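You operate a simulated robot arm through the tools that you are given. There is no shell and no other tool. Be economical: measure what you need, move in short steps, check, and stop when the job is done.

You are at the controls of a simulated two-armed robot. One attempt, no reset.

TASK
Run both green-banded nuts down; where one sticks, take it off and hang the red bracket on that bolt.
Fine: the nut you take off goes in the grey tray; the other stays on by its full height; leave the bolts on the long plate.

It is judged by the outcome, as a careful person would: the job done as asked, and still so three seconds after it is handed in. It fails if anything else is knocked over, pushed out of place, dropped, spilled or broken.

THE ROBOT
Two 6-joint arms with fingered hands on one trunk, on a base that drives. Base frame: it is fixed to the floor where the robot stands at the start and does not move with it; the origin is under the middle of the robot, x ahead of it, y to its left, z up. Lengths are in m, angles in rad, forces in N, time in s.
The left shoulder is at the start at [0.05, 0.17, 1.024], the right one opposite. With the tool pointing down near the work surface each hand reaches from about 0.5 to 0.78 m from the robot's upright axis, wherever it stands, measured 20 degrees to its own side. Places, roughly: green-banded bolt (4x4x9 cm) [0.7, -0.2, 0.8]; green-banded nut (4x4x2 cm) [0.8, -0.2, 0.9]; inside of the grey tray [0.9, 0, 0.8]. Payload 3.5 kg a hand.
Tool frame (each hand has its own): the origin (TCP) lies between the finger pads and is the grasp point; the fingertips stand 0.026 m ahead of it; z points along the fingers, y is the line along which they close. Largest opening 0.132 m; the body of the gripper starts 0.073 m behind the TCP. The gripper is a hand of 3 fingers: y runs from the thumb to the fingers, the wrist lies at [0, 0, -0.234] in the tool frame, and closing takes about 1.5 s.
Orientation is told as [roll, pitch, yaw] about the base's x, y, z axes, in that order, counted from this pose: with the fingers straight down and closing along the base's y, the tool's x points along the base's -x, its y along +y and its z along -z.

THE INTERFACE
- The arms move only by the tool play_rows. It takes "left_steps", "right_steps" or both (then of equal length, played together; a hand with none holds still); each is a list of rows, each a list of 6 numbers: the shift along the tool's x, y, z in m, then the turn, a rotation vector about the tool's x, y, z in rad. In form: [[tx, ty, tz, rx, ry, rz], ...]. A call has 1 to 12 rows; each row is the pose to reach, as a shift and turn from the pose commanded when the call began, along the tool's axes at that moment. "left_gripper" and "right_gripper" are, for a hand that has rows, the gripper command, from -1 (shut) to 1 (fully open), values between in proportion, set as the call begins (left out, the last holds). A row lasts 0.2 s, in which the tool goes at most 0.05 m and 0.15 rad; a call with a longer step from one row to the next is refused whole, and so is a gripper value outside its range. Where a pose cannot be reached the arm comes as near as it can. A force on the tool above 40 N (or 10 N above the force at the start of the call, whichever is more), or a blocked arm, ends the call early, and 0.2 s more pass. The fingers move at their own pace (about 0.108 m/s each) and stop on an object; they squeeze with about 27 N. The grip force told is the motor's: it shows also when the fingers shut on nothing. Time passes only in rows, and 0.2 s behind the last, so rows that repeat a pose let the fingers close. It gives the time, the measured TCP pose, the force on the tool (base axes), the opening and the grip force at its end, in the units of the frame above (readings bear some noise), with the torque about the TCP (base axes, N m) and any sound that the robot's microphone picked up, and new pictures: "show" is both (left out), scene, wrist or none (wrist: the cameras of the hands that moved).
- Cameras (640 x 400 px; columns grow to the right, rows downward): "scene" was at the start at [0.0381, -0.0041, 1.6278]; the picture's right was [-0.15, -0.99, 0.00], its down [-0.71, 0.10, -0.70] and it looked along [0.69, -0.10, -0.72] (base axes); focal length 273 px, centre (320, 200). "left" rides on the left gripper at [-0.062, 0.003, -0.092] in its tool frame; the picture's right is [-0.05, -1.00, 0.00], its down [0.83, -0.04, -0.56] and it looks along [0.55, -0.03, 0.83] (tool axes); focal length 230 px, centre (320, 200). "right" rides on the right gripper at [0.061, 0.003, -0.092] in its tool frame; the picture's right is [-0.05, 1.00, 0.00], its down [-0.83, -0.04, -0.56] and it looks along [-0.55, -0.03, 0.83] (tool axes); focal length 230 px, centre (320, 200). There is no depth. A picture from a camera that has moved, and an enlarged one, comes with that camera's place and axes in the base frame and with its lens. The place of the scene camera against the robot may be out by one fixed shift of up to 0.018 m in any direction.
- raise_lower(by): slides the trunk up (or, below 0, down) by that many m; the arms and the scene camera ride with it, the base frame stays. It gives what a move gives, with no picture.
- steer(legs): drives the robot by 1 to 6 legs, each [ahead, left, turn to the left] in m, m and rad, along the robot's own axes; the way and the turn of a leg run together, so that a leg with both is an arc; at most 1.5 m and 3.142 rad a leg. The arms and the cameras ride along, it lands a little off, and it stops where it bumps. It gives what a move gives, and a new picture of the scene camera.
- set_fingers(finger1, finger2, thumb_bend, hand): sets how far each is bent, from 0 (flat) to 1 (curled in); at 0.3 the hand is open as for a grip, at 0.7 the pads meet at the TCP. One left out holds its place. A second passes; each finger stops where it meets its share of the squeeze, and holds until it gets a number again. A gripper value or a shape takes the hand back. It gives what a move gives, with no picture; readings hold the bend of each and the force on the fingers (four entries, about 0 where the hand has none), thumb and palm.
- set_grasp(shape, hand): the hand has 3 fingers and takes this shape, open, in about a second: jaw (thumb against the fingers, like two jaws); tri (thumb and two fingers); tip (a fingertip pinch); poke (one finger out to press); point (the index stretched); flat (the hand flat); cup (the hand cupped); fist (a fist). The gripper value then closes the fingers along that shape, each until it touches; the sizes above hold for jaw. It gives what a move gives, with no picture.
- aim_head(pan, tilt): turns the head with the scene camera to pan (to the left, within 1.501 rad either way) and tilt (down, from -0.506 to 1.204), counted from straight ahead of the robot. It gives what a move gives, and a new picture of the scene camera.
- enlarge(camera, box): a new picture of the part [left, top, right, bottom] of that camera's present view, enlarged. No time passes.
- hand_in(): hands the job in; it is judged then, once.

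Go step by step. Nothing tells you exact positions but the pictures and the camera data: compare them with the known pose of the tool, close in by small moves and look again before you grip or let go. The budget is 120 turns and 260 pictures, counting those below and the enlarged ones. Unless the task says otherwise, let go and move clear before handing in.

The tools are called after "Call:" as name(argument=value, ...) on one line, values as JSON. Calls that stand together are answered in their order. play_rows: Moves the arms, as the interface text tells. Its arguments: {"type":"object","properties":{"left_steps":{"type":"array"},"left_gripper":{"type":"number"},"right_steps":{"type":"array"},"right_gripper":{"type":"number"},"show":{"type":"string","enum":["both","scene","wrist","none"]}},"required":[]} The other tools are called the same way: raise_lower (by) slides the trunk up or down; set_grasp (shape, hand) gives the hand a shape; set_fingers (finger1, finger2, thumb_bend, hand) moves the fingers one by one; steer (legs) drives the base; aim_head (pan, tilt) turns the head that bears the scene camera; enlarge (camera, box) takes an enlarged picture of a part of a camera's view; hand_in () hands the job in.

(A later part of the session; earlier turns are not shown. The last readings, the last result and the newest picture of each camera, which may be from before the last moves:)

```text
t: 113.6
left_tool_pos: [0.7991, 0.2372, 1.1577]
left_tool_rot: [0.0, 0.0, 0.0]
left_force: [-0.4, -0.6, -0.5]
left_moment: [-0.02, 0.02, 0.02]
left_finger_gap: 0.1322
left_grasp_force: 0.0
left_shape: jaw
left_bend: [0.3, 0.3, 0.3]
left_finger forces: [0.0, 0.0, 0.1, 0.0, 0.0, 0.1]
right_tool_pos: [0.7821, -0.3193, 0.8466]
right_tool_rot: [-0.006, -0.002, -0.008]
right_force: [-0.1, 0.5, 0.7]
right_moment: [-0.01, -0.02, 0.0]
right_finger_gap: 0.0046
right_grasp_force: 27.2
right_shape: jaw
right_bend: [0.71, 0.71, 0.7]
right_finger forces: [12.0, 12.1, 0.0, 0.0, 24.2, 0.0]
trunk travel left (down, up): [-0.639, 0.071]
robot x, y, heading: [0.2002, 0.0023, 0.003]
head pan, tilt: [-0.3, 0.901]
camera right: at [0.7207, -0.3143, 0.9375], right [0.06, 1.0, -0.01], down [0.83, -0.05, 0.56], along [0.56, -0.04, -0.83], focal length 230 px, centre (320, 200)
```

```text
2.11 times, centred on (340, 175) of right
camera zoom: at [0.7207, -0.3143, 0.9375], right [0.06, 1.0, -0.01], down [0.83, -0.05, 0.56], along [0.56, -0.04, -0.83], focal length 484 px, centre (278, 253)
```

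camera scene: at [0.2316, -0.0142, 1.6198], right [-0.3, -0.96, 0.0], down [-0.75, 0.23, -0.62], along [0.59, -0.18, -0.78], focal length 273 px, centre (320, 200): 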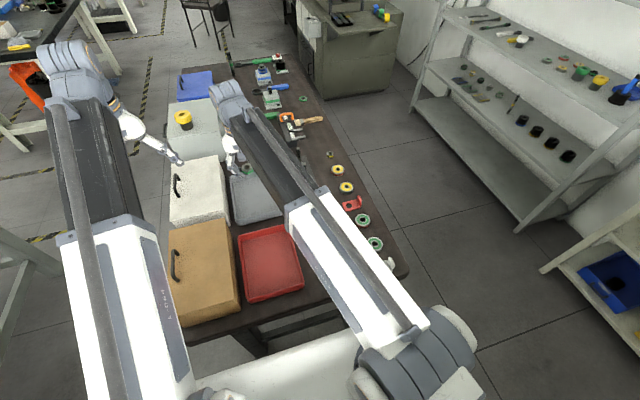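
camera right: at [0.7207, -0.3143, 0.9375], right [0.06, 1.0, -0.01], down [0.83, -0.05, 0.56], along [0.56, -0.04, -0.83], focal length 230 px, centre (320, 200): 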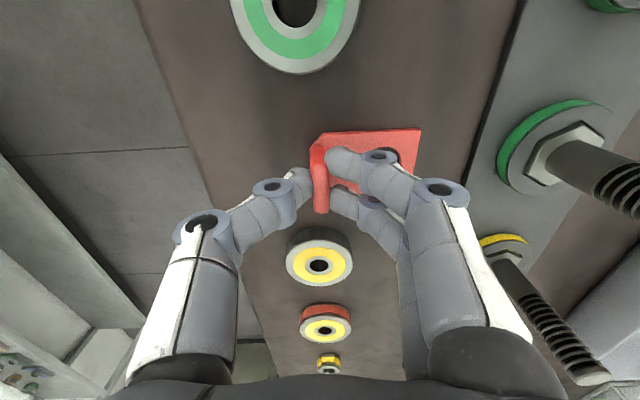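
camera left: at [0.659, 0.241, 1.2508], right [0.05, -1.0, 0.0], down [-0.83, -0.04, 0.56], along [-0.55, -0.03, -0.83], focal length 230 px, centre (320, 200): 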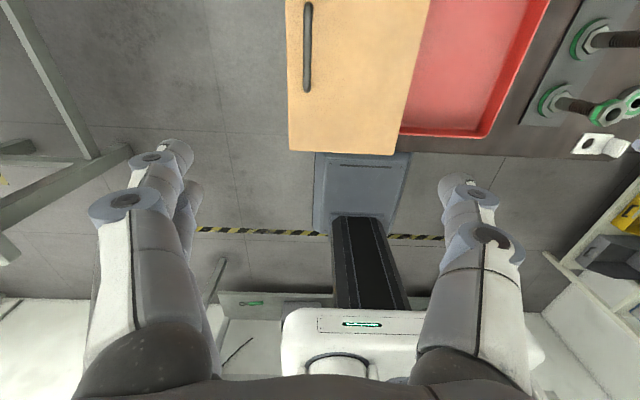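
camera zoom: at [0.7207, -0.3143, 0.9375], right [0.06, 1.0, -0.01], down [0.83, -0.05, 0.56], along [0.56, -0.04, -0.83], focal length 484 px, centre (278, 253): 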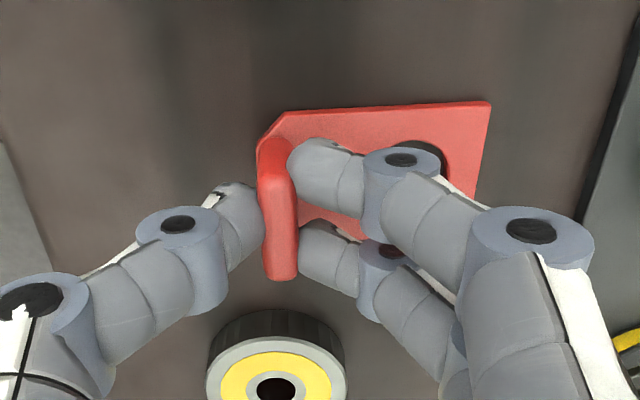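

A solid pinch. I'll lift straight up to clear the bolt tops, then carry the bracket toward the far bolt, bringing the left hand's camera into a better viewing spot as I go.

Call:
play_rows(right_steps=[[0, 0, -0.02, 0, 0, 0], [0, 0, -0.06, 0, 0, 0], [0, 0, -0.1, 0, 0, 0], [0, 0, -0.13, 0, 0, 0], [0.001, 0.03, -0.13, 0, 0, 0], [0.003, 0.065, -0.13, 0, 0, 0], [0.0045, 0.098, -0.13, 0, 0, 0]], left_steps=[[0.01, -0.01, 0, 0, 0, 0], [0.02, -0.02, 0, 0, 0, 0], [0.03, -0.03, 0, 0, 0, 0], [0.04, -0.04, 0, 0, 0, 0], [0.05, -0.05, 0, 0, 0, 0], [0.06, -0.06, 0, 0, 0, 0], [0.07, -0.07, 0, 0, 0, 0]], show="wrist")

Call:
enlarge(camera="right", box=[220, 80, 460, 270])

Call:
enlarge(camera="left", box=[440, 0, 640, 160])

```text
t: 115.2
left_tool_pos: [0.7345, 0.1697, 1.1503]
left_tool_rot: [0.0, -0.005, 0.001]
left_force: [0.3, -0.2, -0.5]
left_moment: [-0.02, 0.01, 0.0]
left_finger_gap: 0.1319
left_grasp_force: 0.0
left_shape: jaw
left_bend: [0.3, 0.3, 0.3]
left_finger forces: [0.1, 0.0, 0.1, 0.0, 0.0, 0.0]
left hand out of reach, approached as far as the arm can: row 6, 7
right_tool_pos: [0.7795, -0.2213, 0.9752]
right_tool_rot: [-0.005, -0.003, -0.007]
right_force: [0.6, -0.4, 0.5]
right_moment: [0.02, -0.02, 0.02]
right_finger_gap: 0.0047
right_grasp_force: 27.0
right_shape: jaw
right_bend: [0.71, 0.71, 0.7]
right_finger forces: [12.1, 12.0, 0.0, 0.1, 24.3, 0.0]
trunk travel left (down, up): [-0.639, 0.071]
robot x, y, heading: [0.2014, 0.0002, -0.003]
head pan, tilt: [-0.3, 0.901]
camera right: at [0.7171, -0.2161, 1.0667], right [0.06, 1.0, -0.01], down [0.83, -0.05, 0.56], along [0.56, -0.04, -0.83], focal length 230 px, centre (320, 200)
camera left: at [0.7941, 0.1723, 1.2436], right [0.05, -1.0, 0.0], down [-0.83, -0.04, 0.55], along [-0.55, -0.03, -0.83], focal length 230 px, centre (320, 200)
```

right: 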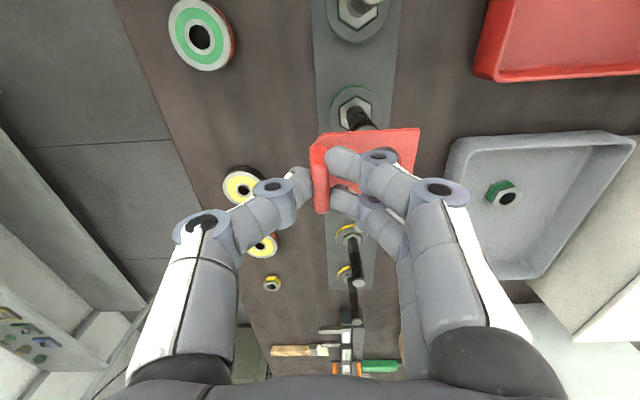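
left: 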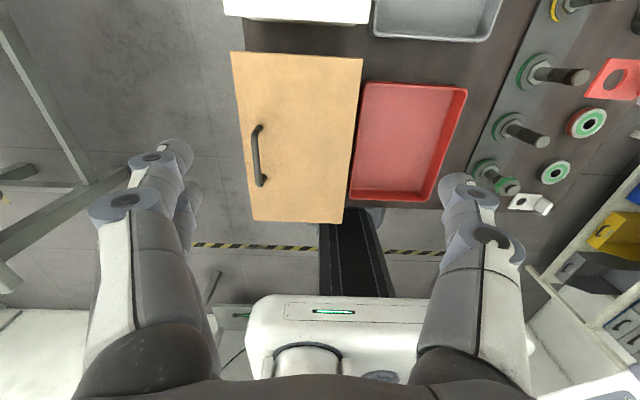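

```text
2.11 times, centred on (340, 175) of right
camera zoom: at [0.7171, -0.2161, 1.0667], right [0.06, 1.0, -0.01], down [0.83, -0.05, 0.56], along [0.56, -0.04, -0.83], focal length 484 px, centre (278, 253)
```

zoom: 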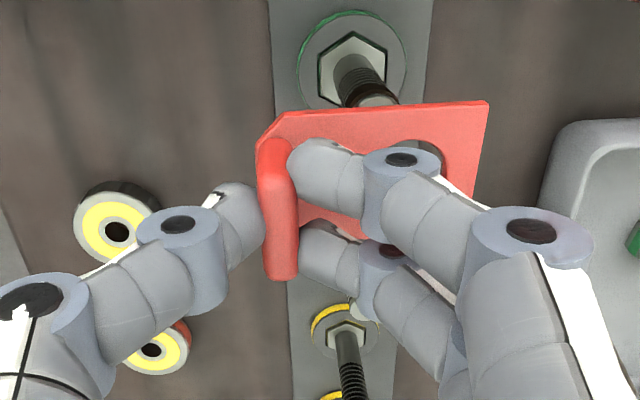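

```text
2.50 times, centred on (540, 80) of left
camera zoom: at [0.7941, 0.1723, 1.2436], right [0.05, -1.0, 0.0], down [-0.83, -0.04, 0.55], along [-0.55, -0.03, -0.83], focal length 575 px, centre (-230, 500)
```

zoom: 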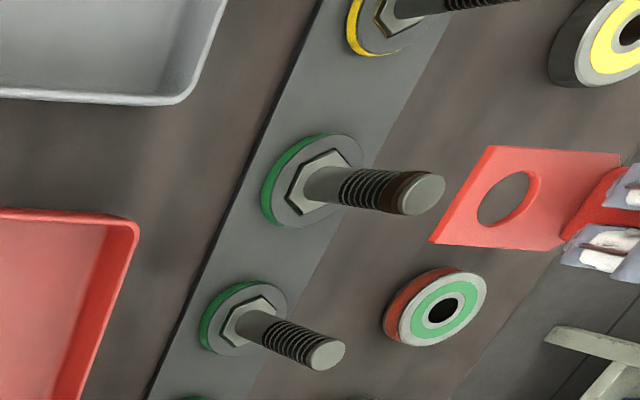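

The left camera sees both hole and bolt; they line up within about 2 mm. I'll correct that and lower until the plate is just above the bolt top.

Call:
play_rows(right_steps=[[0.002, 0.002, 0.01, 0, 0, 0], [0.002, 0.002, 0.022, 0, 0, 0], [0.002, 0.002, 0.03, 0, 0, 0]], show="none")

Call:
enlarge(camera="left", box=[520, 20, 640, 110])

Call:
enlarge(camera="right", box=[280, 110, 440, 230])

```text
t: 116.0
left_tool_pos: [0.7336, 0.1694, 1.1504]
left_tool_rot: [-0.001, -0.004, 0.0]
left_force: [0.6, 0.0, 0.1]
left_moment: [0.01, -0.01, 0.02]
left_finger_gap: 0.1319
left_grasp_force: 0.0
left_shape: jaw
left_bend: [0.3, 0.3, 0.3]
left_finger forces: [0.1, 0.0, 0.0, 0.0, 0.0, 0.0]
right_tool_pos: [0.7765, -0.2197, 0.9446]
right_tool_rot: [-0.004, -0.001, -0.007]
right_force: [-0.4, 0.2, -0.6]
right_moment: [-0.01, 0.01, 0.01]
right_finger_gap: 0.0047
right_grasp_force: 26.3
right_shape: jaw
right_bend: [0.71, 0.71, 0.7]
right_finger forces: [12.1, 12.1, 0.0, 0.0, 24.2, 0.1]
trunk travel left (down, up): [-0.639, 0.071]
robot x, y, heading: [0.2003, 0.0013, -0.001]
head pan, tilt: [-0.3, 0.901]
```

```text
4.44 times, centred on (580, 65) of left
camera zoom: at [0.7944, 0.1725, 1.2435], right [0.05, -1.0, 0.0], down [-0.83, -0.04, 0.55], along [-0.55, -0.03, -0.83], focal length 1022 px, centre (-836, 800)
```

zoom: 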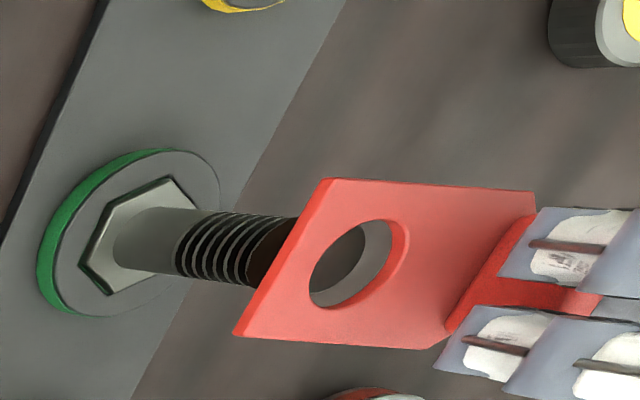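

```text
3.33 times, centred on (360, 170) of right
camera zoom: at [0.7145, -0.2144, 1.0374], right [0.06, 1.0, -0.01], down [0.83, -0.05, 0.56], along [0.56, -0.04, -0.83], focal length 767 px, centre (187, 300)
```

zoom: 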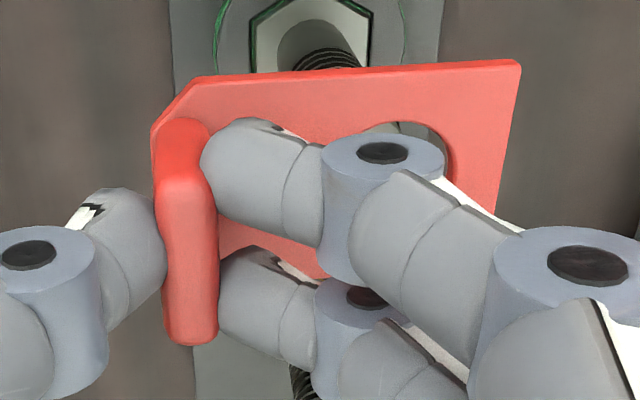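

Call:
enlarge(camera="left", box=[565, 60, 605, 90])

```text
13.33 times, centred on (585, 75) of left
camera zoom: at [0.7944, 0.1725, 1.2435], right [0.05, -1.0, 0.0], down [-0.83, -0.04, 0.55], along [-0.55, -0.03, -0.83], focal length 3068 px, centre (-3213, 1867)
```

zoom: 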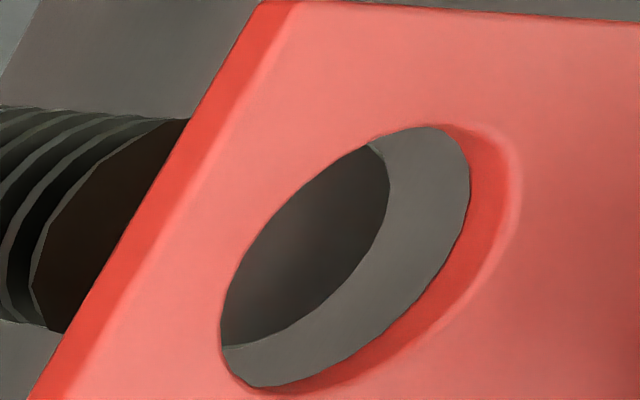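

Hole and bolt top line up once the height difference is allowed for. I'll lower slowly and watch the force.

Call:
play_rows(right_steps=[[0, 0, 0.004, 0, 0, 0], [0, 0, 0.008, 0, 0, 0], [0, 0, 0.012, 0, 0, 0], [0, 0, 0.016, 0, 0, 0], [0, 0, 0.02, 0, 0, 0]], show="none")

Call:
enlarge(camera="left", box=[520, 20, 640, 110])

```text
t: 117.2
left_tool_pos: [0.7342, 0.1686, 1.15]
left_tool_rot: [0.0, -0.009, -0.001]
left_force: [-0.3, 0.7, 0.2]
left_moment: [0.02, 0.01, -0.05]
left_finger_gap: 0.132
left_grasp_force: 0.1
left_shape: jaw
left_bend: [0.3, 0.3, 0.3]
left_finger forces: [0.0, 0.0, 0.0, 0.1, 0.1, 0.0]
right_tool_pos: [0.7755, -0.2192, 0.9245]
right_tool_rot: [-0.007, -0.003, -0.006]
right_force: [-0.8, -4.4, 7.4]
right_moment: [0.15, -0.02, 0.03]
right_finger_gap: 0.0057
right_grasp_force: 26.9
right_shape: jaw
right_bend: [0.72, 0.72, 0.7]
right_finger forces: [14.7, 15.3, 0.0, 0.1, 30.5, 0.0]
trunk travel left (down, up): [-0.639, 0.071]
robot x, y, heading: [0.2009, -0.0027, 0.001]
head pan, tilt: [-0.3, 0.901]
```

```text
4.44 times, centred on (580, 65) of left
camera zoom: at [0.7937, 0.1723, 1.244], right [0.05, -1.0, 0.0], down [-0.83, -0.04, 0.55], along [-0.55, -0.03, -0.84], focal length 1022 px, centre (-836, 800)
```

zoom: 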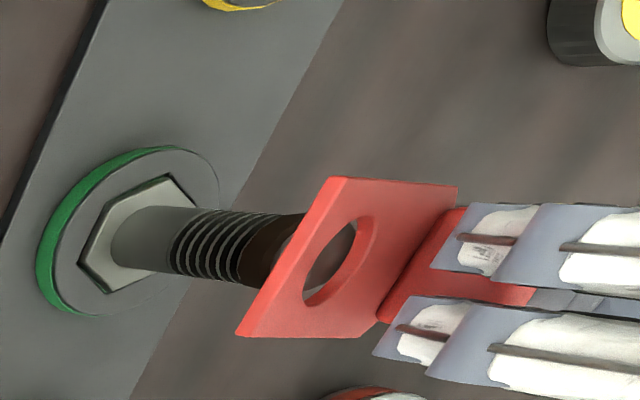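

Contact: the bolt top is under the plate, on the near side of the hole. I'll back up 15 mm and re-measure.

Call:
play_rows(right_steps=[[0, 0, -0.008, 0, 0, 0], [0, 0, -0.016, 0, 0, 0], [0, 0, -0.016, 0, 0, 0]], show="wrist")

Call:
enlarge(camera="left", box=[520, 20, 640, 110])

Call:
enlarge(camera="right", box=[280, 90, 440, 210])

```text
t: 118.0
left_tool_pos: [0.734, 0.1696, 1.151]
left_tool_rot: [-0.001, -0.005, 0.0]
left_force: [0.3, -0.3, -0.4]
left_moment: [0.0, 0.01, 0.02]
left_finger_gap: 0.1319
left_grasp_force: 0.0
left_shape: jaw
left_bend: [0.3, 0.3, 0.3]
left_finger forces: [0.0, 0.0, 0.1, 0.0, 0.0, 0.0]
right_tool_pos: [0.7773, -0.2186, 0.9408]
right_tool_rot: [-0.005, -0.002, -0.007]
right_force: [-0.4, -0.3, 0.6]
right_moment: [0.04, 0.0, 0.01]
right_finger_gap: 0.0049
right_grasp_force: 27.2
right_shape: jaw
right_bend: [0.71, 0.71, 0.7]
right_finger forces: [12.5, 12.4, 0.1, 0.1, 25.0, 0.0]
trunk travel left (down, up): [-0.639, 0.071]
robot x, y, heading: [0.2027, -0.0028, 0.006]
head pan, tilt: [-0.3, 0.901]
camera right: at [0.7144, -0.2146, 1.0326], right [0.06, 1.0, -0.01], down [0.83, -0.05, 0.56], along [0.56, -0.04, -0.83], focal length 230 px, centre (320, 200)
```

right: 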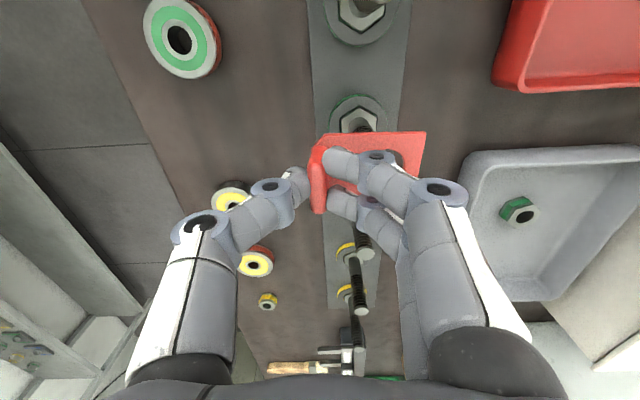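

```text
4.44 times, centred on (580, 65) of left
camera zoom: at [0.7943, 0.1726, 1.2435], right [0.05, -1.0, 0.0], down [-0.83, -0.04, 0.55], along [-0.55, -0.03, -0.83], focal length 1022 px, centre (-836, 800)
```

zoom: 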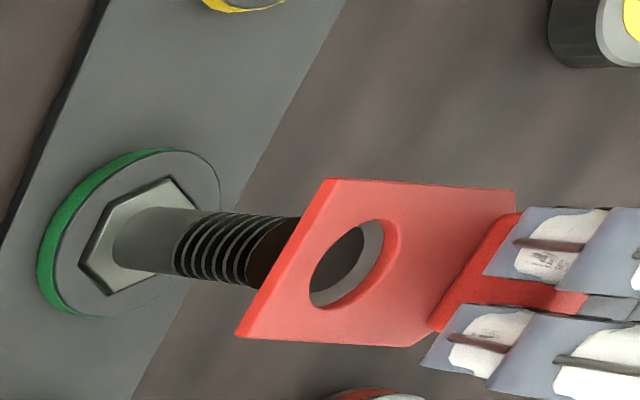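

```text
3.33 times, centred on (360, 150) of right
camera zoom: at [0.7144, -0.2146, 1.0326], right [0.06, 1.0, -0.01], down [0.83, -0.05, 0.56], along [0.56, -0.04, -0.83], focal length 767 px, centre (187, 367)
```

zoom: 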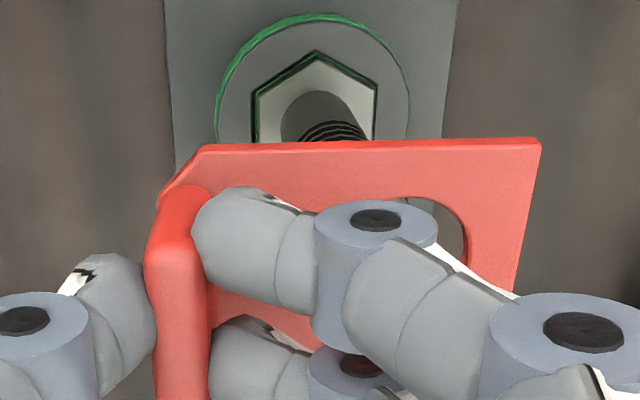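

Comparing views at contact, the hole needs to go about 5 mm toward +y and 2 mm toward +x. I'll correct and try again gently.

Call:
play_rows(right_steps=[[-0.002, 0.005, 0, 0, 0, 0], [-0.002, 0.005, 0.004, 0, 0, 0], [-0.002, 0.005, 0.008, 0, 0, 0]], show="none")

Call:
enlarge(camera="left", box=[550, 45, 610, 90])

```text
t: 118.8
left_tool_pos: [0.7339, 0.1687, 1.1518]
left_tool_rot: [0.0, -0.005, 0.0]
left_force: [-0.2, 0.0, 0.4]
left_moment: [0.01, 0.01, 0.0]
left_finger_gap: 0.1318
left_grasp_force: 0.1
left_shape: jaw
left_bend: [0.3, 0.3, 0.3]
left_finger forces: [0.0, 0.0, 0.1, 0.0, 0.1, 0.0]
right_tool_pos: [0.7784, -0.2141, 0.9333]
right_tool_rot: [-0.008, -0.003, -0.007]
right_force: [0.1, -1.1, 2.2]
right_moment: [0.02, -0.01, 0.0]
right_finger_gap: 0.0051
right_grasp_force: 26.7
right_shape: jaw
right_bend: [0.71, 0.71, 0.7]
right_finger forces: [12.8, 12.4, 0.1, 0.0, 25.9, 0.1]
trunk travel left (down, up): [-0.639, 0.071]
robot x, y, heading: [0.2023, 0.0024, -0.003]
head pan, tilt: [-0.3, 0.901]
```

```text
8.89 times, centred on (580, 68) of left
camera zoom: at [0.7941, 0.1725, 1.2438], right [0.05, -1.0, 0.0], down [-0.83, -0.04, 0.55], along [-0.55, -0.03, -0.83], focal length 2045 px, centre (-1991, 1378)
```

zoom: 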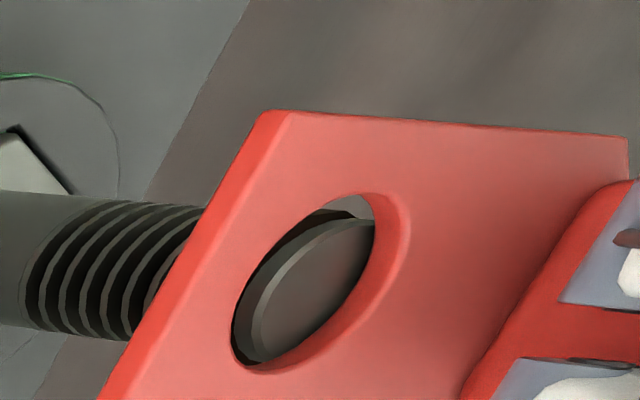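

The bolt end is now inside the hole. Continuing down gently.

Call:
play_rows(right_steps=[[0, 0, 0.003, 0, 0, 0], [0, 0, 0.006, 0, 0, 0], [0, 0, 0.009, 0, 0, 0]], show="none")

Call:
enlarge(camera="left", box=[520, 20, 640, 110])

```text
t: 119.6
left_tool_pos: [0.7334, 0.169, 1.1506]
left_tool_rot: [0.0, -0.007, 0.001]
left_force: [0.1, 0.0, 0.4]
left_moment: [-0.01, -0.03, -0.01]
left_finger_gap: 0.132
left_grasp_force: 0.0
left_shape: jaw
left_bend: [0.3, 0.3, 0.3]
left_finger forces: [0.0, 0.0, 0.0, 0.0, 0.1, 0.0]
right_tool_pos: [0.7776, -0.2153, 0.9248]
right_tool_rot: [-0.007, -0.003, -0.006]
right_force: [0.2, -6.3, 17.1]
right_moment: [0.19, -0.04, 0.0]
right_finger_gap: 0.0063
right_grasp_force: 27.6
right_shape: jaw
right_bend: [0.73, 0.73, 0.7]
right_finger forces: [15.5, 16.8, 0.0, 0.0, 31.9, 0.0]
trunk travel left (down, up): [-0.639, 0.071]
robot x, y, heading: [0.2044, 0.0026, 0.0]
head pan, tilt: [-0.3, 0.901]
```

```text
4.44 times, centred on (580, 65) of left
camera zoom: at [0.7933, 0.1722, 1.2443], right [0.05, -1.0, 0.0], down [-0.83, -0.04, 0.55], along [-0.55, -0.03, -0.84], focal length 1022 px, centre (-836, 800)
```

zoom: 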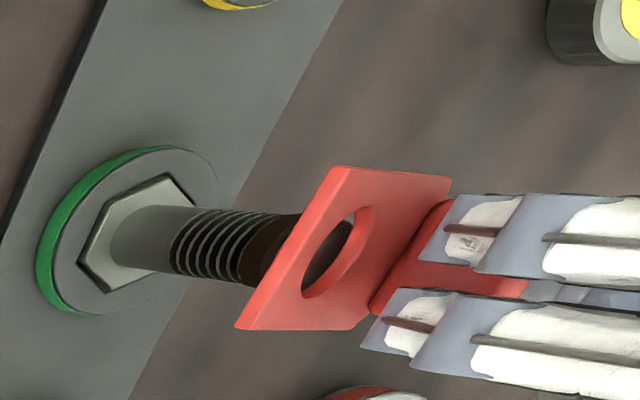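

Still catching the rim. I'll back off, nudge by about 1.5 mm and check with a close-up at light contact.

Call:
play_rows(right_steps=[[0, 0, -0.008, 0, 0, 0], [0, 0, -0.016, 0, 0, 0], [0.0015, -0.0015, -0.016, 0, 0, 0], [0.0015, -0.0015, -0.012, 0, 0, 0]], show="wrist")

Call:
enlarge(camera="left", box=[550, 45, 610, 90])

Call:
enlarge(camera="right", box=[300, 110, 440, 210])

```text
t: 120.6
left_tool_pos: [0.7348, 0.1687, 1.1503]
left_tool_rot: [0.0, -0.005, 0.0]
left_force: [-0.6, -0.3, -0.6]
left_moment: [0.02, -0.03, 0.02]
left_finger_gap: 0.1317
left_grasp_force: 0.1
left_shape: jaw
left_bend: [0.3, 0.3, 0.3]
left_finger forces: [0.0, 0.0, 0.0, 0.1, 0.1, 0.1]
right_tool_pos: [0.7775, -0.2161, 0.9365]
right_tool_rot: [-0.005, -0.001, -0.007]
right_force: [1.0, -0.1, -0.4]
right_moment: [0.01, -0.03, -0.01]
right_finger_gap: 0.0044
right_grasp_force: 27.1
right_shape: jaw
right_bend: [0.71, 0.71, 0.7]
right_finger forces: [12.7, 12.6, 0.1, 0.0, 25.2, 0.1]
trunk travel left (down, up): [-0.639, 0.071]
robot x, y, heading: [0.2007, -0.0032, 0.004]
head pan, tilt: [-0.3, 0.901]
camera right: at [0.7147, -0.2109, 1.0281], right [0.06, 1.0, -0.01], down [0.83, -0.05, 0.56], along [0.56, -0.04, -0.83], focal length 230 px, centre (320, 200)
```

right: 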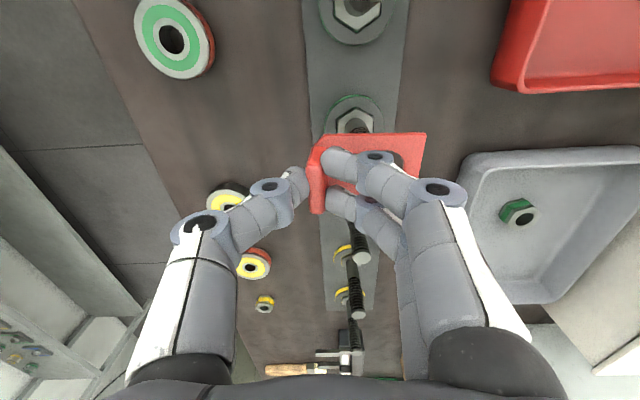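

```text
8.89 times, centred on (580, 68) of left
camera zoom: at [0.7944, 0.1726, 1.2435], right [0.05, -1.0, 0.0], down [-0.83, -0.04, 0.55], along [-0.55, -0.03, -0.83], focal length 2045 px, centre (-1991, 1378)
```

zoom: 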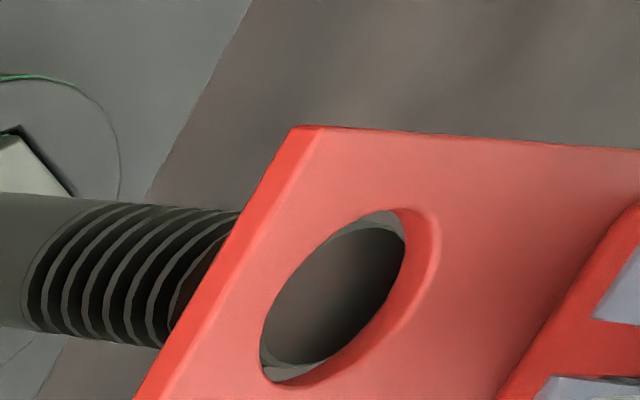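

```text
4.00 times, centred on (370, 160) of right
camera zoom: at [0.7147, -0.2109, 1.0281], right [0.06, 1.0, -0.01], down [0.83, -0.05, 0.56], along [0.56, -0.04, -0.83], focal length 920 px, centre (120, 360)
```

zoom: 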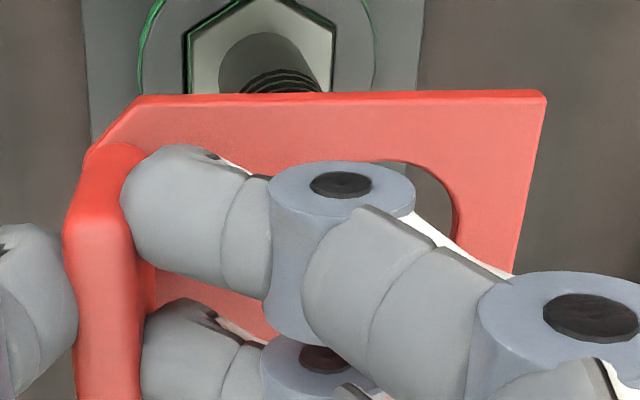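

Hole and bolt now appear concentric from the left camera. Lowering gently again.

Call:
play_rows(right_steps=[[0, 0, 0.002, 0, 0, 0], [0, 0, 0.004, 0, 0, 0], [0, 0, 0.006, 0, 0, 0], [0, 0, 0.008, 0, 0, 0]], show="none")

Call:
enlarge(camera="left", box=[550, 45, 610, 90])

```text
t: 121.6
left_tool_pos: [0.734, 0.1695, 1.1502]
left_tool_rot: [-0.001, -0.007, 0.0]
left_force: [-0.5, -0.8, 0.3]
left_moment: [0.02, 0.01, 0.0]
left_finger_gap: 0.1319
left_grasp_force: 0.1
left_shape: jaw
left_bend: [0.3, 0.3, 0.3]
left_finger forces: [0.0, 0.0, 0.0, 0.1, 0.0, 0.0]
right_tool_pos: [0.7744, -0.2142, 0.9291]
right_tool_rot: [-0.007, -0.002, -0.006]
right_force: [0.6, -3.1, 8.0]
right_moment: [0.02, -0.04, -0.02]
right_finger_gap: 0.0051
right_grasp_force: 26.7
right_shape: jaw
right_bend: [0.72, 0.72, 0.7]
right_finger forces: [13.9, 14.9, 0.1, 0.0, 30.2, 0.0]
trunk travel left (down, up): [-0.639, 0.071]
robot x, y, heading: [0.1993, 0.0015, 0.003]
head pan, tilt: [-0.3, 0.901]
```

```text
8.89 times, centred on (580, 68) of left
camera zoom: at [0.7939, 0.1723, 1.2439], right [0.05, -1.0, 0.0], down [-0.83, -0.04, 0.55], along [-0.55, -0.03, -0.84], focal length 2045 px, centre (-1991, 1378)
```

zoom: 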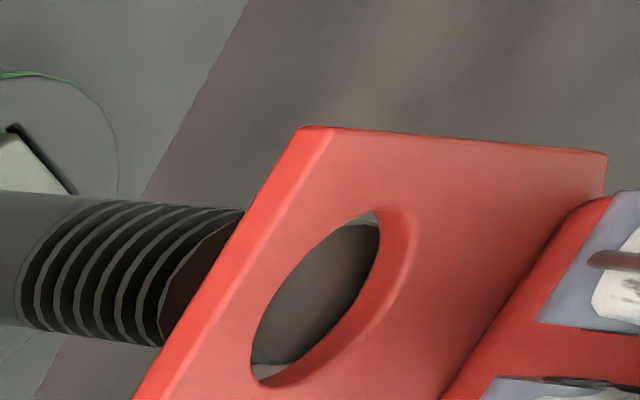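

Contact now is on the +y rim; last time it was the -y rim. So the centre lies between, about 0.8 mm toward +y. I'll back off, shift and lower again.

Call:
play_rows(right_steps=[[0, 0, -0.01, 0, 0, 0], [0, 0.0009, -0.01, 0, 0, 0], [0, 0.0009, -0.006, 0, 0, 0], [0, 0.0009, -0.003, 0, 0, 0], [0, 0.0009, 0, 0, 0, 0]], show="none")

Call:
enlarge(camera="left", box=[550, 45, 610, 90])

```text
t: 122.8
left_tool_pos: [0.7329, 0.1691, 1.1508]
left_tool_rot: [-0.001, -0.007, 0.0]
left_force: [-0.9, -0.6, -0.1]
left_moment: [-0.01, -0.01, -0.02]
left_finger_gap: 0.1319
left_grasp_force: 0.1
left_shape: jaw
left_bend: [0.3, 0.3, 0.3]
left_finger forces: [0.1, 0.0, 0.0, 0.0, 0.0, 0.1]
right_tool_pos: [0.7764, -0.2169, 0.9294]
right_tool_rot: [-0.006, 0.0, -0.007]
right_force: [0.5, -3.5, 8.9]
right_moment: [0.07, -0.04, 0.0]
right_finger_gap: 0.0051
right_grasp_force: 26.7
right_shape: jaw
right_bend: [0.72, 0.72, 0.7]
right_finger forces: [13.9, 15.0, 0.1, 0.0, 30.4, 0.1]
trunk travel left (down, up): [-0.639, 0.071]
robot x, y, heading: [0.199, 0.0005, -0.002]
head pan, tilt: [-0.3, 0.901]
```

```text
8.89 times, centred on (580, 68) of left
camera zoom: at [0.7939, 0.1723, 1.2439], right [0.05, -1.0, 0.0], down [-0.83, -0.04, 0.55], along [-0.55, -0.03, -0.84], focal length 2045 px, centre (-1991, 1378)
```

zoom: 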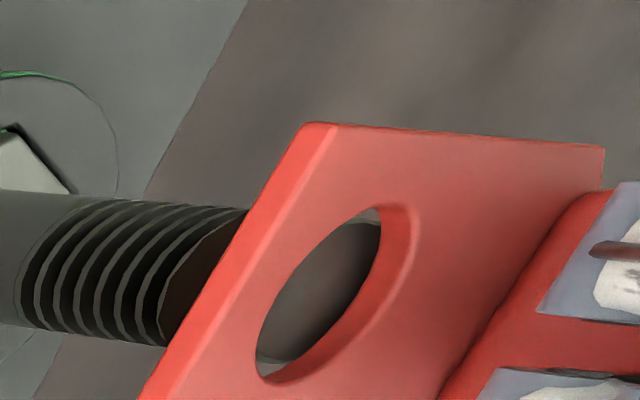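

On re-measuring with bounding boxes, the bolt is Ø20 against a Ø23 hole, and I've been catching the tab-side rim, so the hole must go toward -y by about 5.5 mm. I'll raise, shift and check before lowering.

Call:
play_rows(right_steps=[[0, 0, -0.008, 0, 0, 0], [0, 0, -0.015, 0, 0, 0], [0, -0.0055, -0.015, 0, 0, 0], [0, -0.0055, -0.015, 0, 0, 0]], show="none")

Call:
enlarge(camera="left", box=[550, 45, 610, 90])

```text
t: 123.8
left_tool_pos: [0.7353, 0.1694, 1.1515]
left_tool_rot: [0.0, -0.004, -0.001]
left_force: [-0.1, -1.0, -0.3]
left_moment: [0.03, 0.03, -0.02]
left_finger_gap: 0.1321
left_grasp_force: 0.0
left_shape: jaw
left_bend: [0.3, 0.3, 0.3]
left_finger forces: [0.1, 0.0, 0.1, 0.0, 0.0, 0.0]
right_tool_pos: [0.7786, -0.22, 0.9442]
right_tool_rot: [-0.005, -0.001, -0.006]
right_force: [-0.7, -0.4, 0.1]
right_moment: [-0.02, -0.02, -0.01]
right_finger_gap: 0.0046
right_grasp_force: 26.9
right_shape: jaw
right_bend: [0.71, 0.71, 0.7]
right_finger forces: [12.6, 12.6, 0.1, 0.0, 25.3, 0.1]
trunk travel left (down, up): [-0.639, 0.071]
robot x, y, heading: [0.201, 0.0026, 0.001]
head pan, tilt: [-0.3, 0.901]
```

```text
8.89 times, centred on (580, 68) of left
camera zoom: at [0.7944, 0.1726, 1.2435], right [0.05, -1.0, 0.0], down [-0.83, -0.04, 0.55], along [-0.55, -0.03, -0.83], focal length 2045 px, centre (-1991, 1378)
```

zoom: 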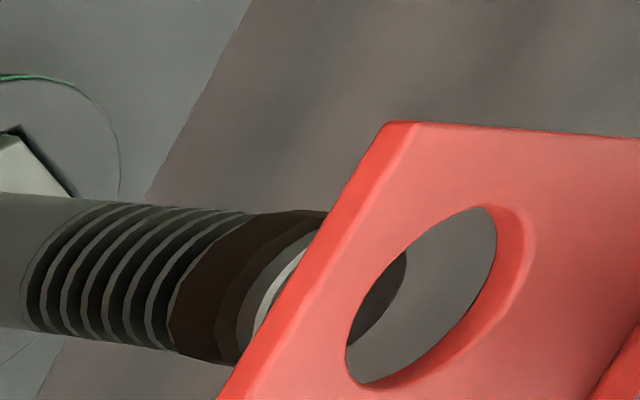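

Call:
enlarge(camera="right", box=[300, 110, 440, 210])

Call:
enlarge(camera="left", box=[540, 10, 640, 90])

```text
4.00 times, centred on (370, 160) of right
camera zoom: at [0.7157, -0.216, 1.0359], right [0.06, 1.0, -0.01], down [0.83, -0.05, 0.56], along [0.56, -0.04, -0.83], focal length 920 px, centre (120, 360)
```

zoom: 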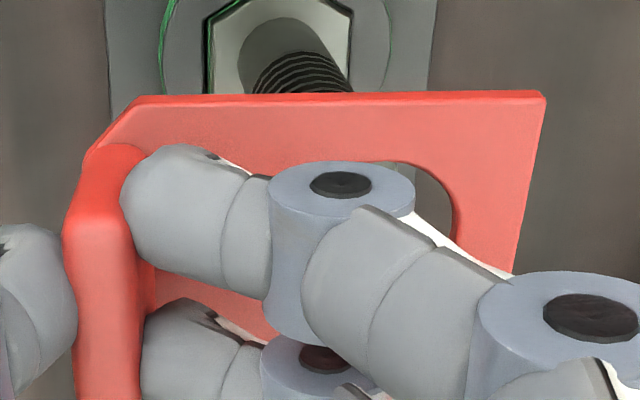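

```text
5.00 times, centred on (590, 50) of left
camera zoom: at [0.7944, 0.1726, 1.2435], right [0.05, -1.0, 0.0], down [-0.83, -0.04, 0.55], along [-0.55, -0.03, -0.83], focal length 1150 px, centre (-1030, 950)
```

zoom: 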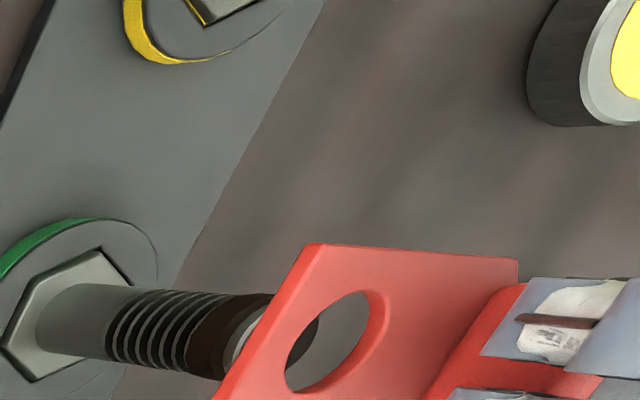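

The bracket has been rotated about 9° in the grip, free edge up. I'll roll the hand by the same amount to level the plate, re-centre, and check.

Call:
play_rows(right_steps=[[0, 0.001, -0.006, 0.08, 0, 0], [0, 0.003, -0.006, 0.164, 0, 0], [0, 0.003, -0.006, 0.164, 0, 0]], show="none")

Call:
enlarge(camera="left", box=[550, 45, 610, 90])

```text
t: 124.6
left_tool_pos: [0.7341, 0.1686, 1.1496]
left_tool_rot: [0.001, -0.004, 0.001]
left_force: [-0.5, 0.2, -0.7]
left_moment: [0.01, 0.01, -0.02]
left_finger_gap: 0.132
left_grasp_force: 0.0
left_shape: jaw
left_bend: [0.3, 0.3, 0.3]
left_finger forces: [0.0, 0.1, 0.0, 0.0, 0.0, 0.0]
right_tool_pos: [0.7758, -0.217, 0.9495]
right_tool_rot: [-0.171, -0.002, -0.007]
right_force: [0.2, 0.3, 0.1]
right_moment: [0.01, 0.01, -0.02]
right_finger_gap: 0.0047
right_grasp_force: 27.2
right_shape: jaw
right_bend: [0.71, 0.71, 0.7]
right_finger forces: [12.6, 12.7, 0.0, 0.1, 25.2, 0.1]
trunk travel left (down, up): [-0.639, 0.071]
robot x, y, heading: [0.2049, 0.0011, -0.004]
head pan, tilt: [-0.3, 0.901]
```

```text
8.89 times, centred on (580, 68) of left
camera zoom: at [0.7944, 0.1724, 1.2435], right [0.05, -1.0, 0.0], down [-0.83, -0.04, 0.55], along [-0.55, -0.03, -0.83], focal length 2045 px, centre (-1991, 1378)
```

zoom: 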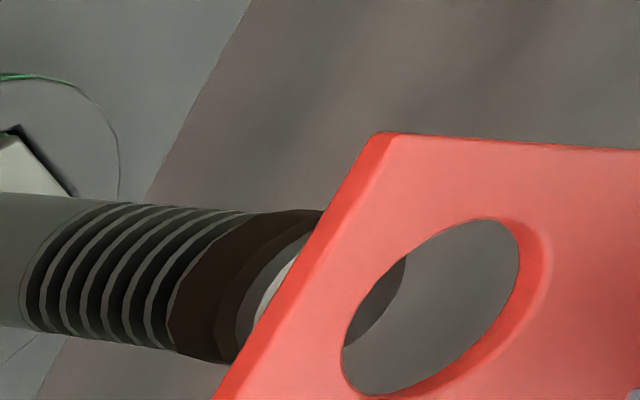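

Call:
play_rows(right_steps=[[-0.0015, 0.004, 0.002, 0, 0, 0], [-0.0015, 0.004, 0.006, 0, 0, 0], [-0.0015, 0.004, 0.006, 0, 0, 0]], show="none")

Call:
enlarge(camera="left", box=[550, 45, 610, 90])

```text
t: 125.4
left_tool_pos: [0.7339, 0.1687, 1.1504]
left_tool_rot: [0.0, -0.006, -0.001]
left_force: [-0.3, 0.0, 0.3]
left_moment: [0.0, 0.01, -0.01]
left_finger_gap: 0.1321
left_grasp_force: 0.0
left_shape: jaw
left_bend: [0.3, 0.3, 0.3]
left_finger forces: [0.1, 0.0, 0.0, 0.0, 0.0, 0.0]
right_tool_pos: [0.7787, -0.2142, 0.9436]
right_tool_rot: [-0.169, -0.001, -0.007]
right_force: [-0.2, 0.1, -0.3]
right_moment: [-0.02, 0.0, -0.02]
right_finger_gap: 0.0047
right_grasp_force: 27.3
right_shape: jaw
right_bend: [0.71, 0.71, 0.7]
right_finger forces: [12.7, 12.5, 0.0, 0.0, 25.2, 0.1]
trunk travel left (down, up): [-0.639, 0.071]
robot x, y, heading: [0.2019, 0.0025, -0.001]
head pan, tilt: [-0.3, 0.901]
```

```text
8.89 times, centred on (580, 68) of left
camera zoom: at [0.7944, 0.1726, 1.2435], right [0.05, -1.0, 0.0], down [-0.83, -0.04, 0.55], along [-0.55, -0.03, -0.83], focal length 2045 px, centre (-1991, 1378)
```

zoom: 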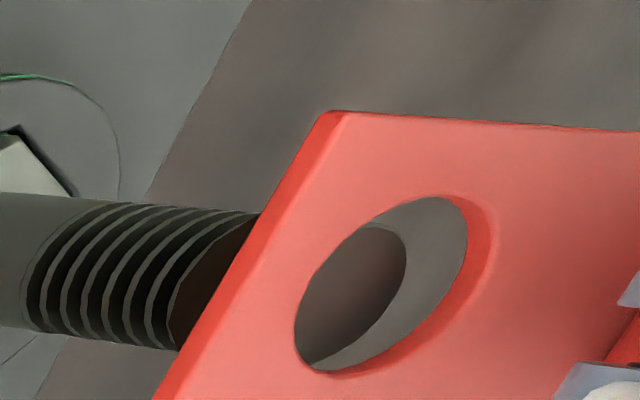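

Call:
play_rows(right_steps=[[0.0007, 0.0007, 0.0015, 0, 0, 0], [0.0007, 0.0007, 0.003, 0, 0, 0], [0.0007, 0.0007, 0.004, 0, 0, 0]], show="none")

Call:
enlarge(camera="left", box=[550, 45, 610, 90])

```text
t: 126.2
left_tool_pos: [0.7338, 0.1688, 1.1501]
left_tool_rot: [0.0, -0.007, 0.001]
left_force: [-0.1, -0.3, 0.3]
left_moment: [0.03, 0.02, 0.0]
left_finger_gap: 0.1318
left_grasp_force: 0.1
left_shape: jaw
left_bend: [0.3, 0.3, 0.3]
left_finger forces: [0.0, 0.0, 0.0, 0.0, 0.1, 0.1]
right_tool_pos: [0.7777, -0.2147, 0.9384]
right_tool_rot: [-0.168, -0.002, -0.007]
right_force: [0.0, -0.2, -0.4]
right_moment: [-0.01, -0.01, 0.01]
right_finger_gap: 0.0045
right_grasp_force: 27.8
right_shape: jaw
right_bend: [0.71, 0.71, 0.7]
right_finger forces: [12.6, 12.7, 0.1, 0.1, 25.3, 0.0]
trunk travel left (down, up): [-0.639, 0.071]
robot x, y, heading: [0.2048, -0.0004, -0.001]
head pan, tilt: [-0.3, 0.901]
```

```text
8.89 times, centred on (580, 68) of left
camera zoom: at [0.7944, 0.1725, 1.2435], right [0.05, -1.0, 0.0], down [-0.83, -0.04, 0.55], along [-0.55, -0.03, -0.83], focal length 2045 px, centre (-1991, 1378)
```

zoom: 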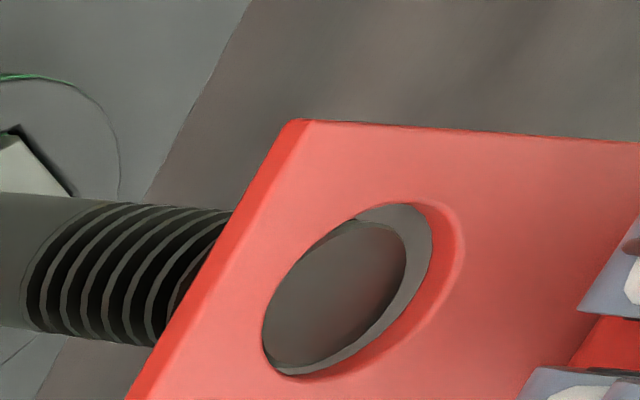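

No contact yet and the geometry agrees. Lowering further in small steps.

Call:
play_rows(right_steps=[[0, 0, 0.002, 0, 0, 0], [0, 0, 0.004, 0, 0, 0], [0, 0, 0.006, 0, 0, 0], [0, 0, 0.008, 0, 0, 0]], show="none")

Call:
enlarge(camera="left", box=[550, 45, 610, 90])

```text
t: 127.2
left_tool_pos: [0.7348, 0.1691, 1.1502]
left_tool_rot: [0.001, -0.004, -0.001]
left_force: [0.0, 1.1, 0.0]
left_moment: [-0.02, -0.03, -0.02]
left_finger_gap: 0.1319
left_grasp_force: 0.0
left_shape: jaw
left_bend: [0.3, 0.3, 0.3]
left_finger forces: [0.0, 0.0, 0.0, 0.0, 0.1, 0.0]
right_tool_pos: [0.7782, -0.2149, 0.9294]
right_tool_rot: [-0.17, -0.003, -0.007]
right_force: [0.0, 0.3, -0.5]
right_moment: [0.0, 0.03, 0.02]
right_finger_gap: 0.0048
right_grasp_force: 27.3
right_shape: jaw
right_bend: [0.71, 0.71, 0.7]
right_finger forces: [12.6, 12.7, 0.0, 0.0, 25.2, 0.0]
trunk travel left (down, up): [-0.639, 0.071]
robot x, y, heading: [0.2006, -0.0011, -0.002]
head pan, tilt: [-0.3, 0.901]
```

```text
8.89 times, centred on (580, 68) of left
camera zoom: at [0.7944, 0.1725, 1.2435], right [0.05, -1.0, 0.0], down [-0.83, -0.04, 0.55], along [-0.55, -0.03, -0.83], focal length 2045 px, centre (-1991, 1378)
```

zoom: 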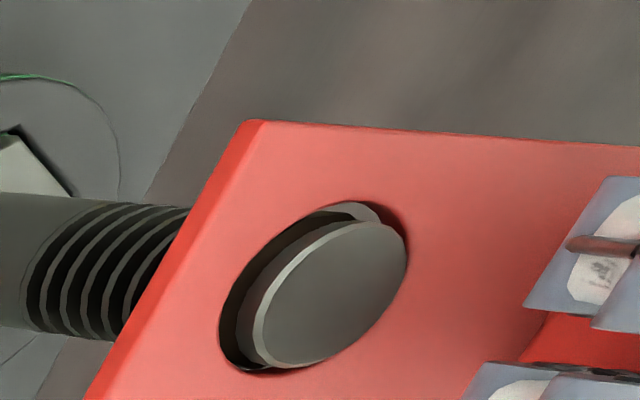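

The bolt is through the hole with no force. I'll continue down.

Call:
play_rows(right_steps=[[0, 0, 0.004, 0, 0, 0], [0, 0, 0.008, 0, 0, 0], [0, 0, 0.012, 0, 0, 0]], show="none")

Call:
enlarge(camera="left", box=[530, 30, 630, 105])

```text
t: 128.0
left_tool_pos: [0.7356, 0.1691, 1.1501]
left_tool_rot: [0.0, -0.006, 0.0]
left_force: [1.6, 0.2, -0.4]
left_moment: [-0.02, 0.0, 0.01]
left_finger_gap: 0.1317
left_grasp_force: 0.0
left_shape: jaw
left_bend: [0.3, 0.3, 0.3]
left_finger forces: [0.0, 0.0, 0.0, 0.0, 0.0, 0.0]
right_tool_pos: [0.7778, -0.2168, 0.9197]
right_tool_rot: [-0.169, -0.002, -0.006]
right_force: [0.0, -1.0, -0.4]
right_moment: [0.0, 0.01, -0.02]
right_finger_gap: 0.0045
right_grasp_force: 27.5
right_shape: jaw
right_bend: [0.71, 0.71, 0.7]
right_finger forces: [12.6, 12.6, 0.1, 0.0, 25.3, 0.1]
trunk travel left (down, up): [-0.639, 0.071]
robot x, y, heading: [0.2027, -0.0009, 0.0]
head pan, tilt: [-0.3, 0.901]
```

```text
5.33 times, centred on (580, 68) of left
camera zoom: at [0.7944, 0.1725, 1.2435], right [0.05, -1.0, 0.0], down [-0.83, -0.04, 0.55], along [-0.55, -0.03, -0.83], focal length 1227 px, centre (-1067, 907)
```

zoom: 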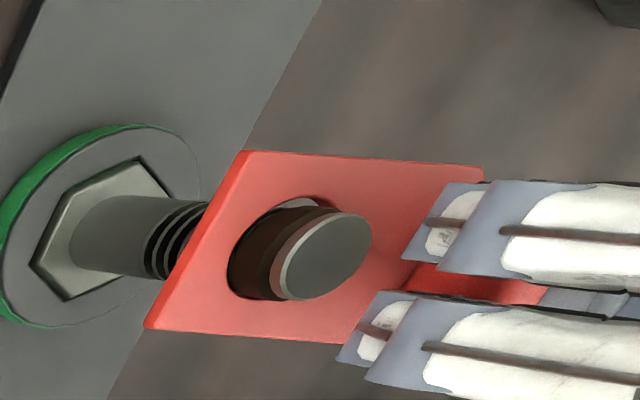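

Call:
play_rows(right_steps=[[0, 0, 0.003, 0, 0, 0], [0, 0, 0.006, 0, 0, 0], [0, 0, 0.009, 0, 0, 0]], show="none")

Call:
enlarge(camera="left", box=[530, 30, 630, 105])

```text
t: 128.8
left_tool_pos: [0.7347, 0.1695, 1.151]
left_tool_rot: [-0.001, -0.004, 0.001]
left_force: [-0.5, 0.4, 0.5]
left_moment: [-0.02, 0.02, -0.02]
left_finger_gap: 0.1319
left_grasp_force: 0.1
left_shape: jaw
left_bend: [0.3, 0.3, 0.3]
left_finger forces: [0.0, 0.1, 0.0, 0.1, 0.0, 0.1]
right_tool_pos: [0.7787, -0.2184, 0.9104]
right_tool_rot: [-0.169, -0.001, -0.009]
right_force: [-0.3, 1.3, 0.7]
right_moment: [0.03, 0.01, 0.0]
right_finger_gap: 0.0046
right_grasp_force: 26.9
right_shape: jaw
right_bend: [0.71, 0.71, 0.7]
right_finger forces: [12.9, 13.2, 0.0, 0.1, 25.0, 0.0]
trunk travel left (down, up): [-0.639, 0.071]
robot x, y, heading: [0.1988, -0.0007, -0.003]
head pan, tilt: [-0.3, 0.901]
```

```text
5.33 times, centred on (580, 68) of left
camera zoom: at [0.7943, 0.1727, 1.2435], right [0.05, -1.0, 0.0], down [-0.83, -0.04, 0.55], along [-0.55, -0.03, -0.83], focal length 1227 px, centre (-1067, 907)
```

zoom: 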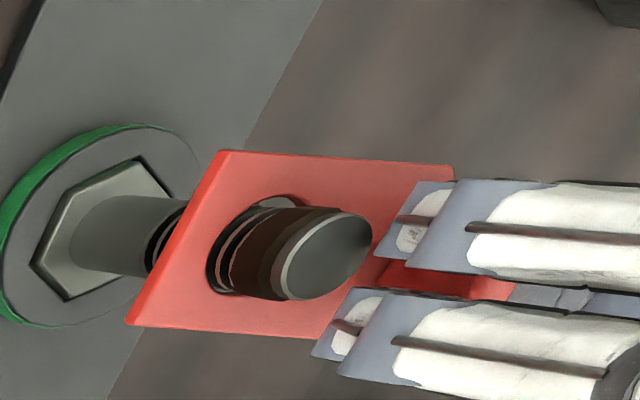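

I'll compensate for the tilt drift (+3 mm y) and lower another 4 mm straight down.

Call:
play_rows(right_steps=[[0, 0.003, 0.0005, 0, 0, 0], [0, 0.0035, 0.0025, 0, 0, 0], [0, 0.0037, 0.0045, 0, 0, 0]], show="wrist")

Call:
enlarge(camera="left", box=[530, 30, 630, 105])

```text
t: 129.6
left_tool_pos: [0.7336, 0.1699, 1.1511]
left_tool_rot: [0.001, -0.008, -0.002]
left_force: [0.3, -1.0, -0.8]
left_moment: [-0.02, -0.02, 0.01]
left_finger_gap: 0.1321
left_grasp_force: 0.0
left_shape: jaw
left_bend: [0.3, 0.3, 0.3]
left_finger forces: [0.1, 0.0, 0.0, 0.1, 0.0, 0.0]
right_tool_pos: [0.7776, -0.2169, 0.9064]
right_tool_rot: [-0.175, -0.005, -0.005]
right_force: [0.7, -0.3, 10.9]
right_moment: [0.32, -0.08, -0.02]
right_finger_gap: 0.0043
right_grasp_force: 27.0
right_shape: jaw
right_bend: [0.71, 0.71, 0.7]
right_finger forces: [12.7, 25.0, 0.1, 0.0, 26.5, 0.0]
trunk travel left (down, up): [-0.639, 0.071]
robot x, y, heading: [0.2031, 0.0008, -0.002]
head pan, tilt: [-0.3, 0.901]
camera right: at [0.716, -0.1952, 0.9959], right [0.06, 0.98, -0.17], down [0.83, 0.05, 0.56], along [0.56, -0.17, -0.81], focal length 230 px, centre (320, 200)
```

right: 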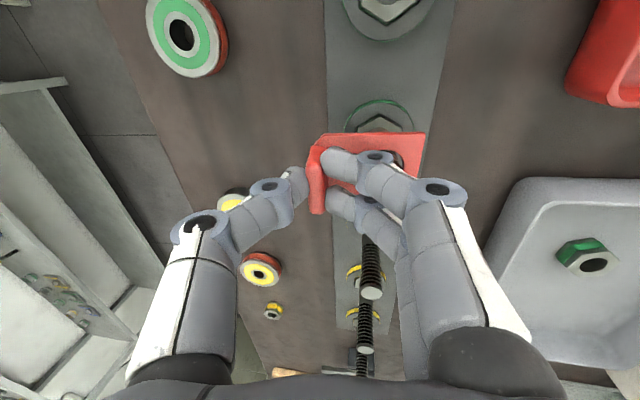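

```text
5.33 times, centred on (580, 68) of left
camera zoom: at [0.7938, 0.1728, 1.244], right [0.05, -1.0, 0.0], down [-0.83, -0.04, 0.55], along [-0.55, -0.03, -0.84], focal length 1227 px, centre (-1067, 907)
```

zoom: 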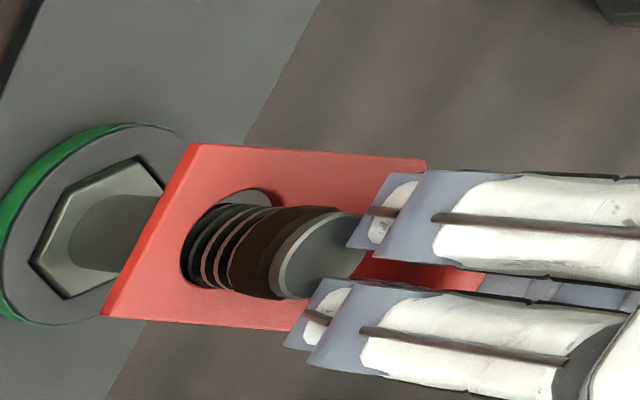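

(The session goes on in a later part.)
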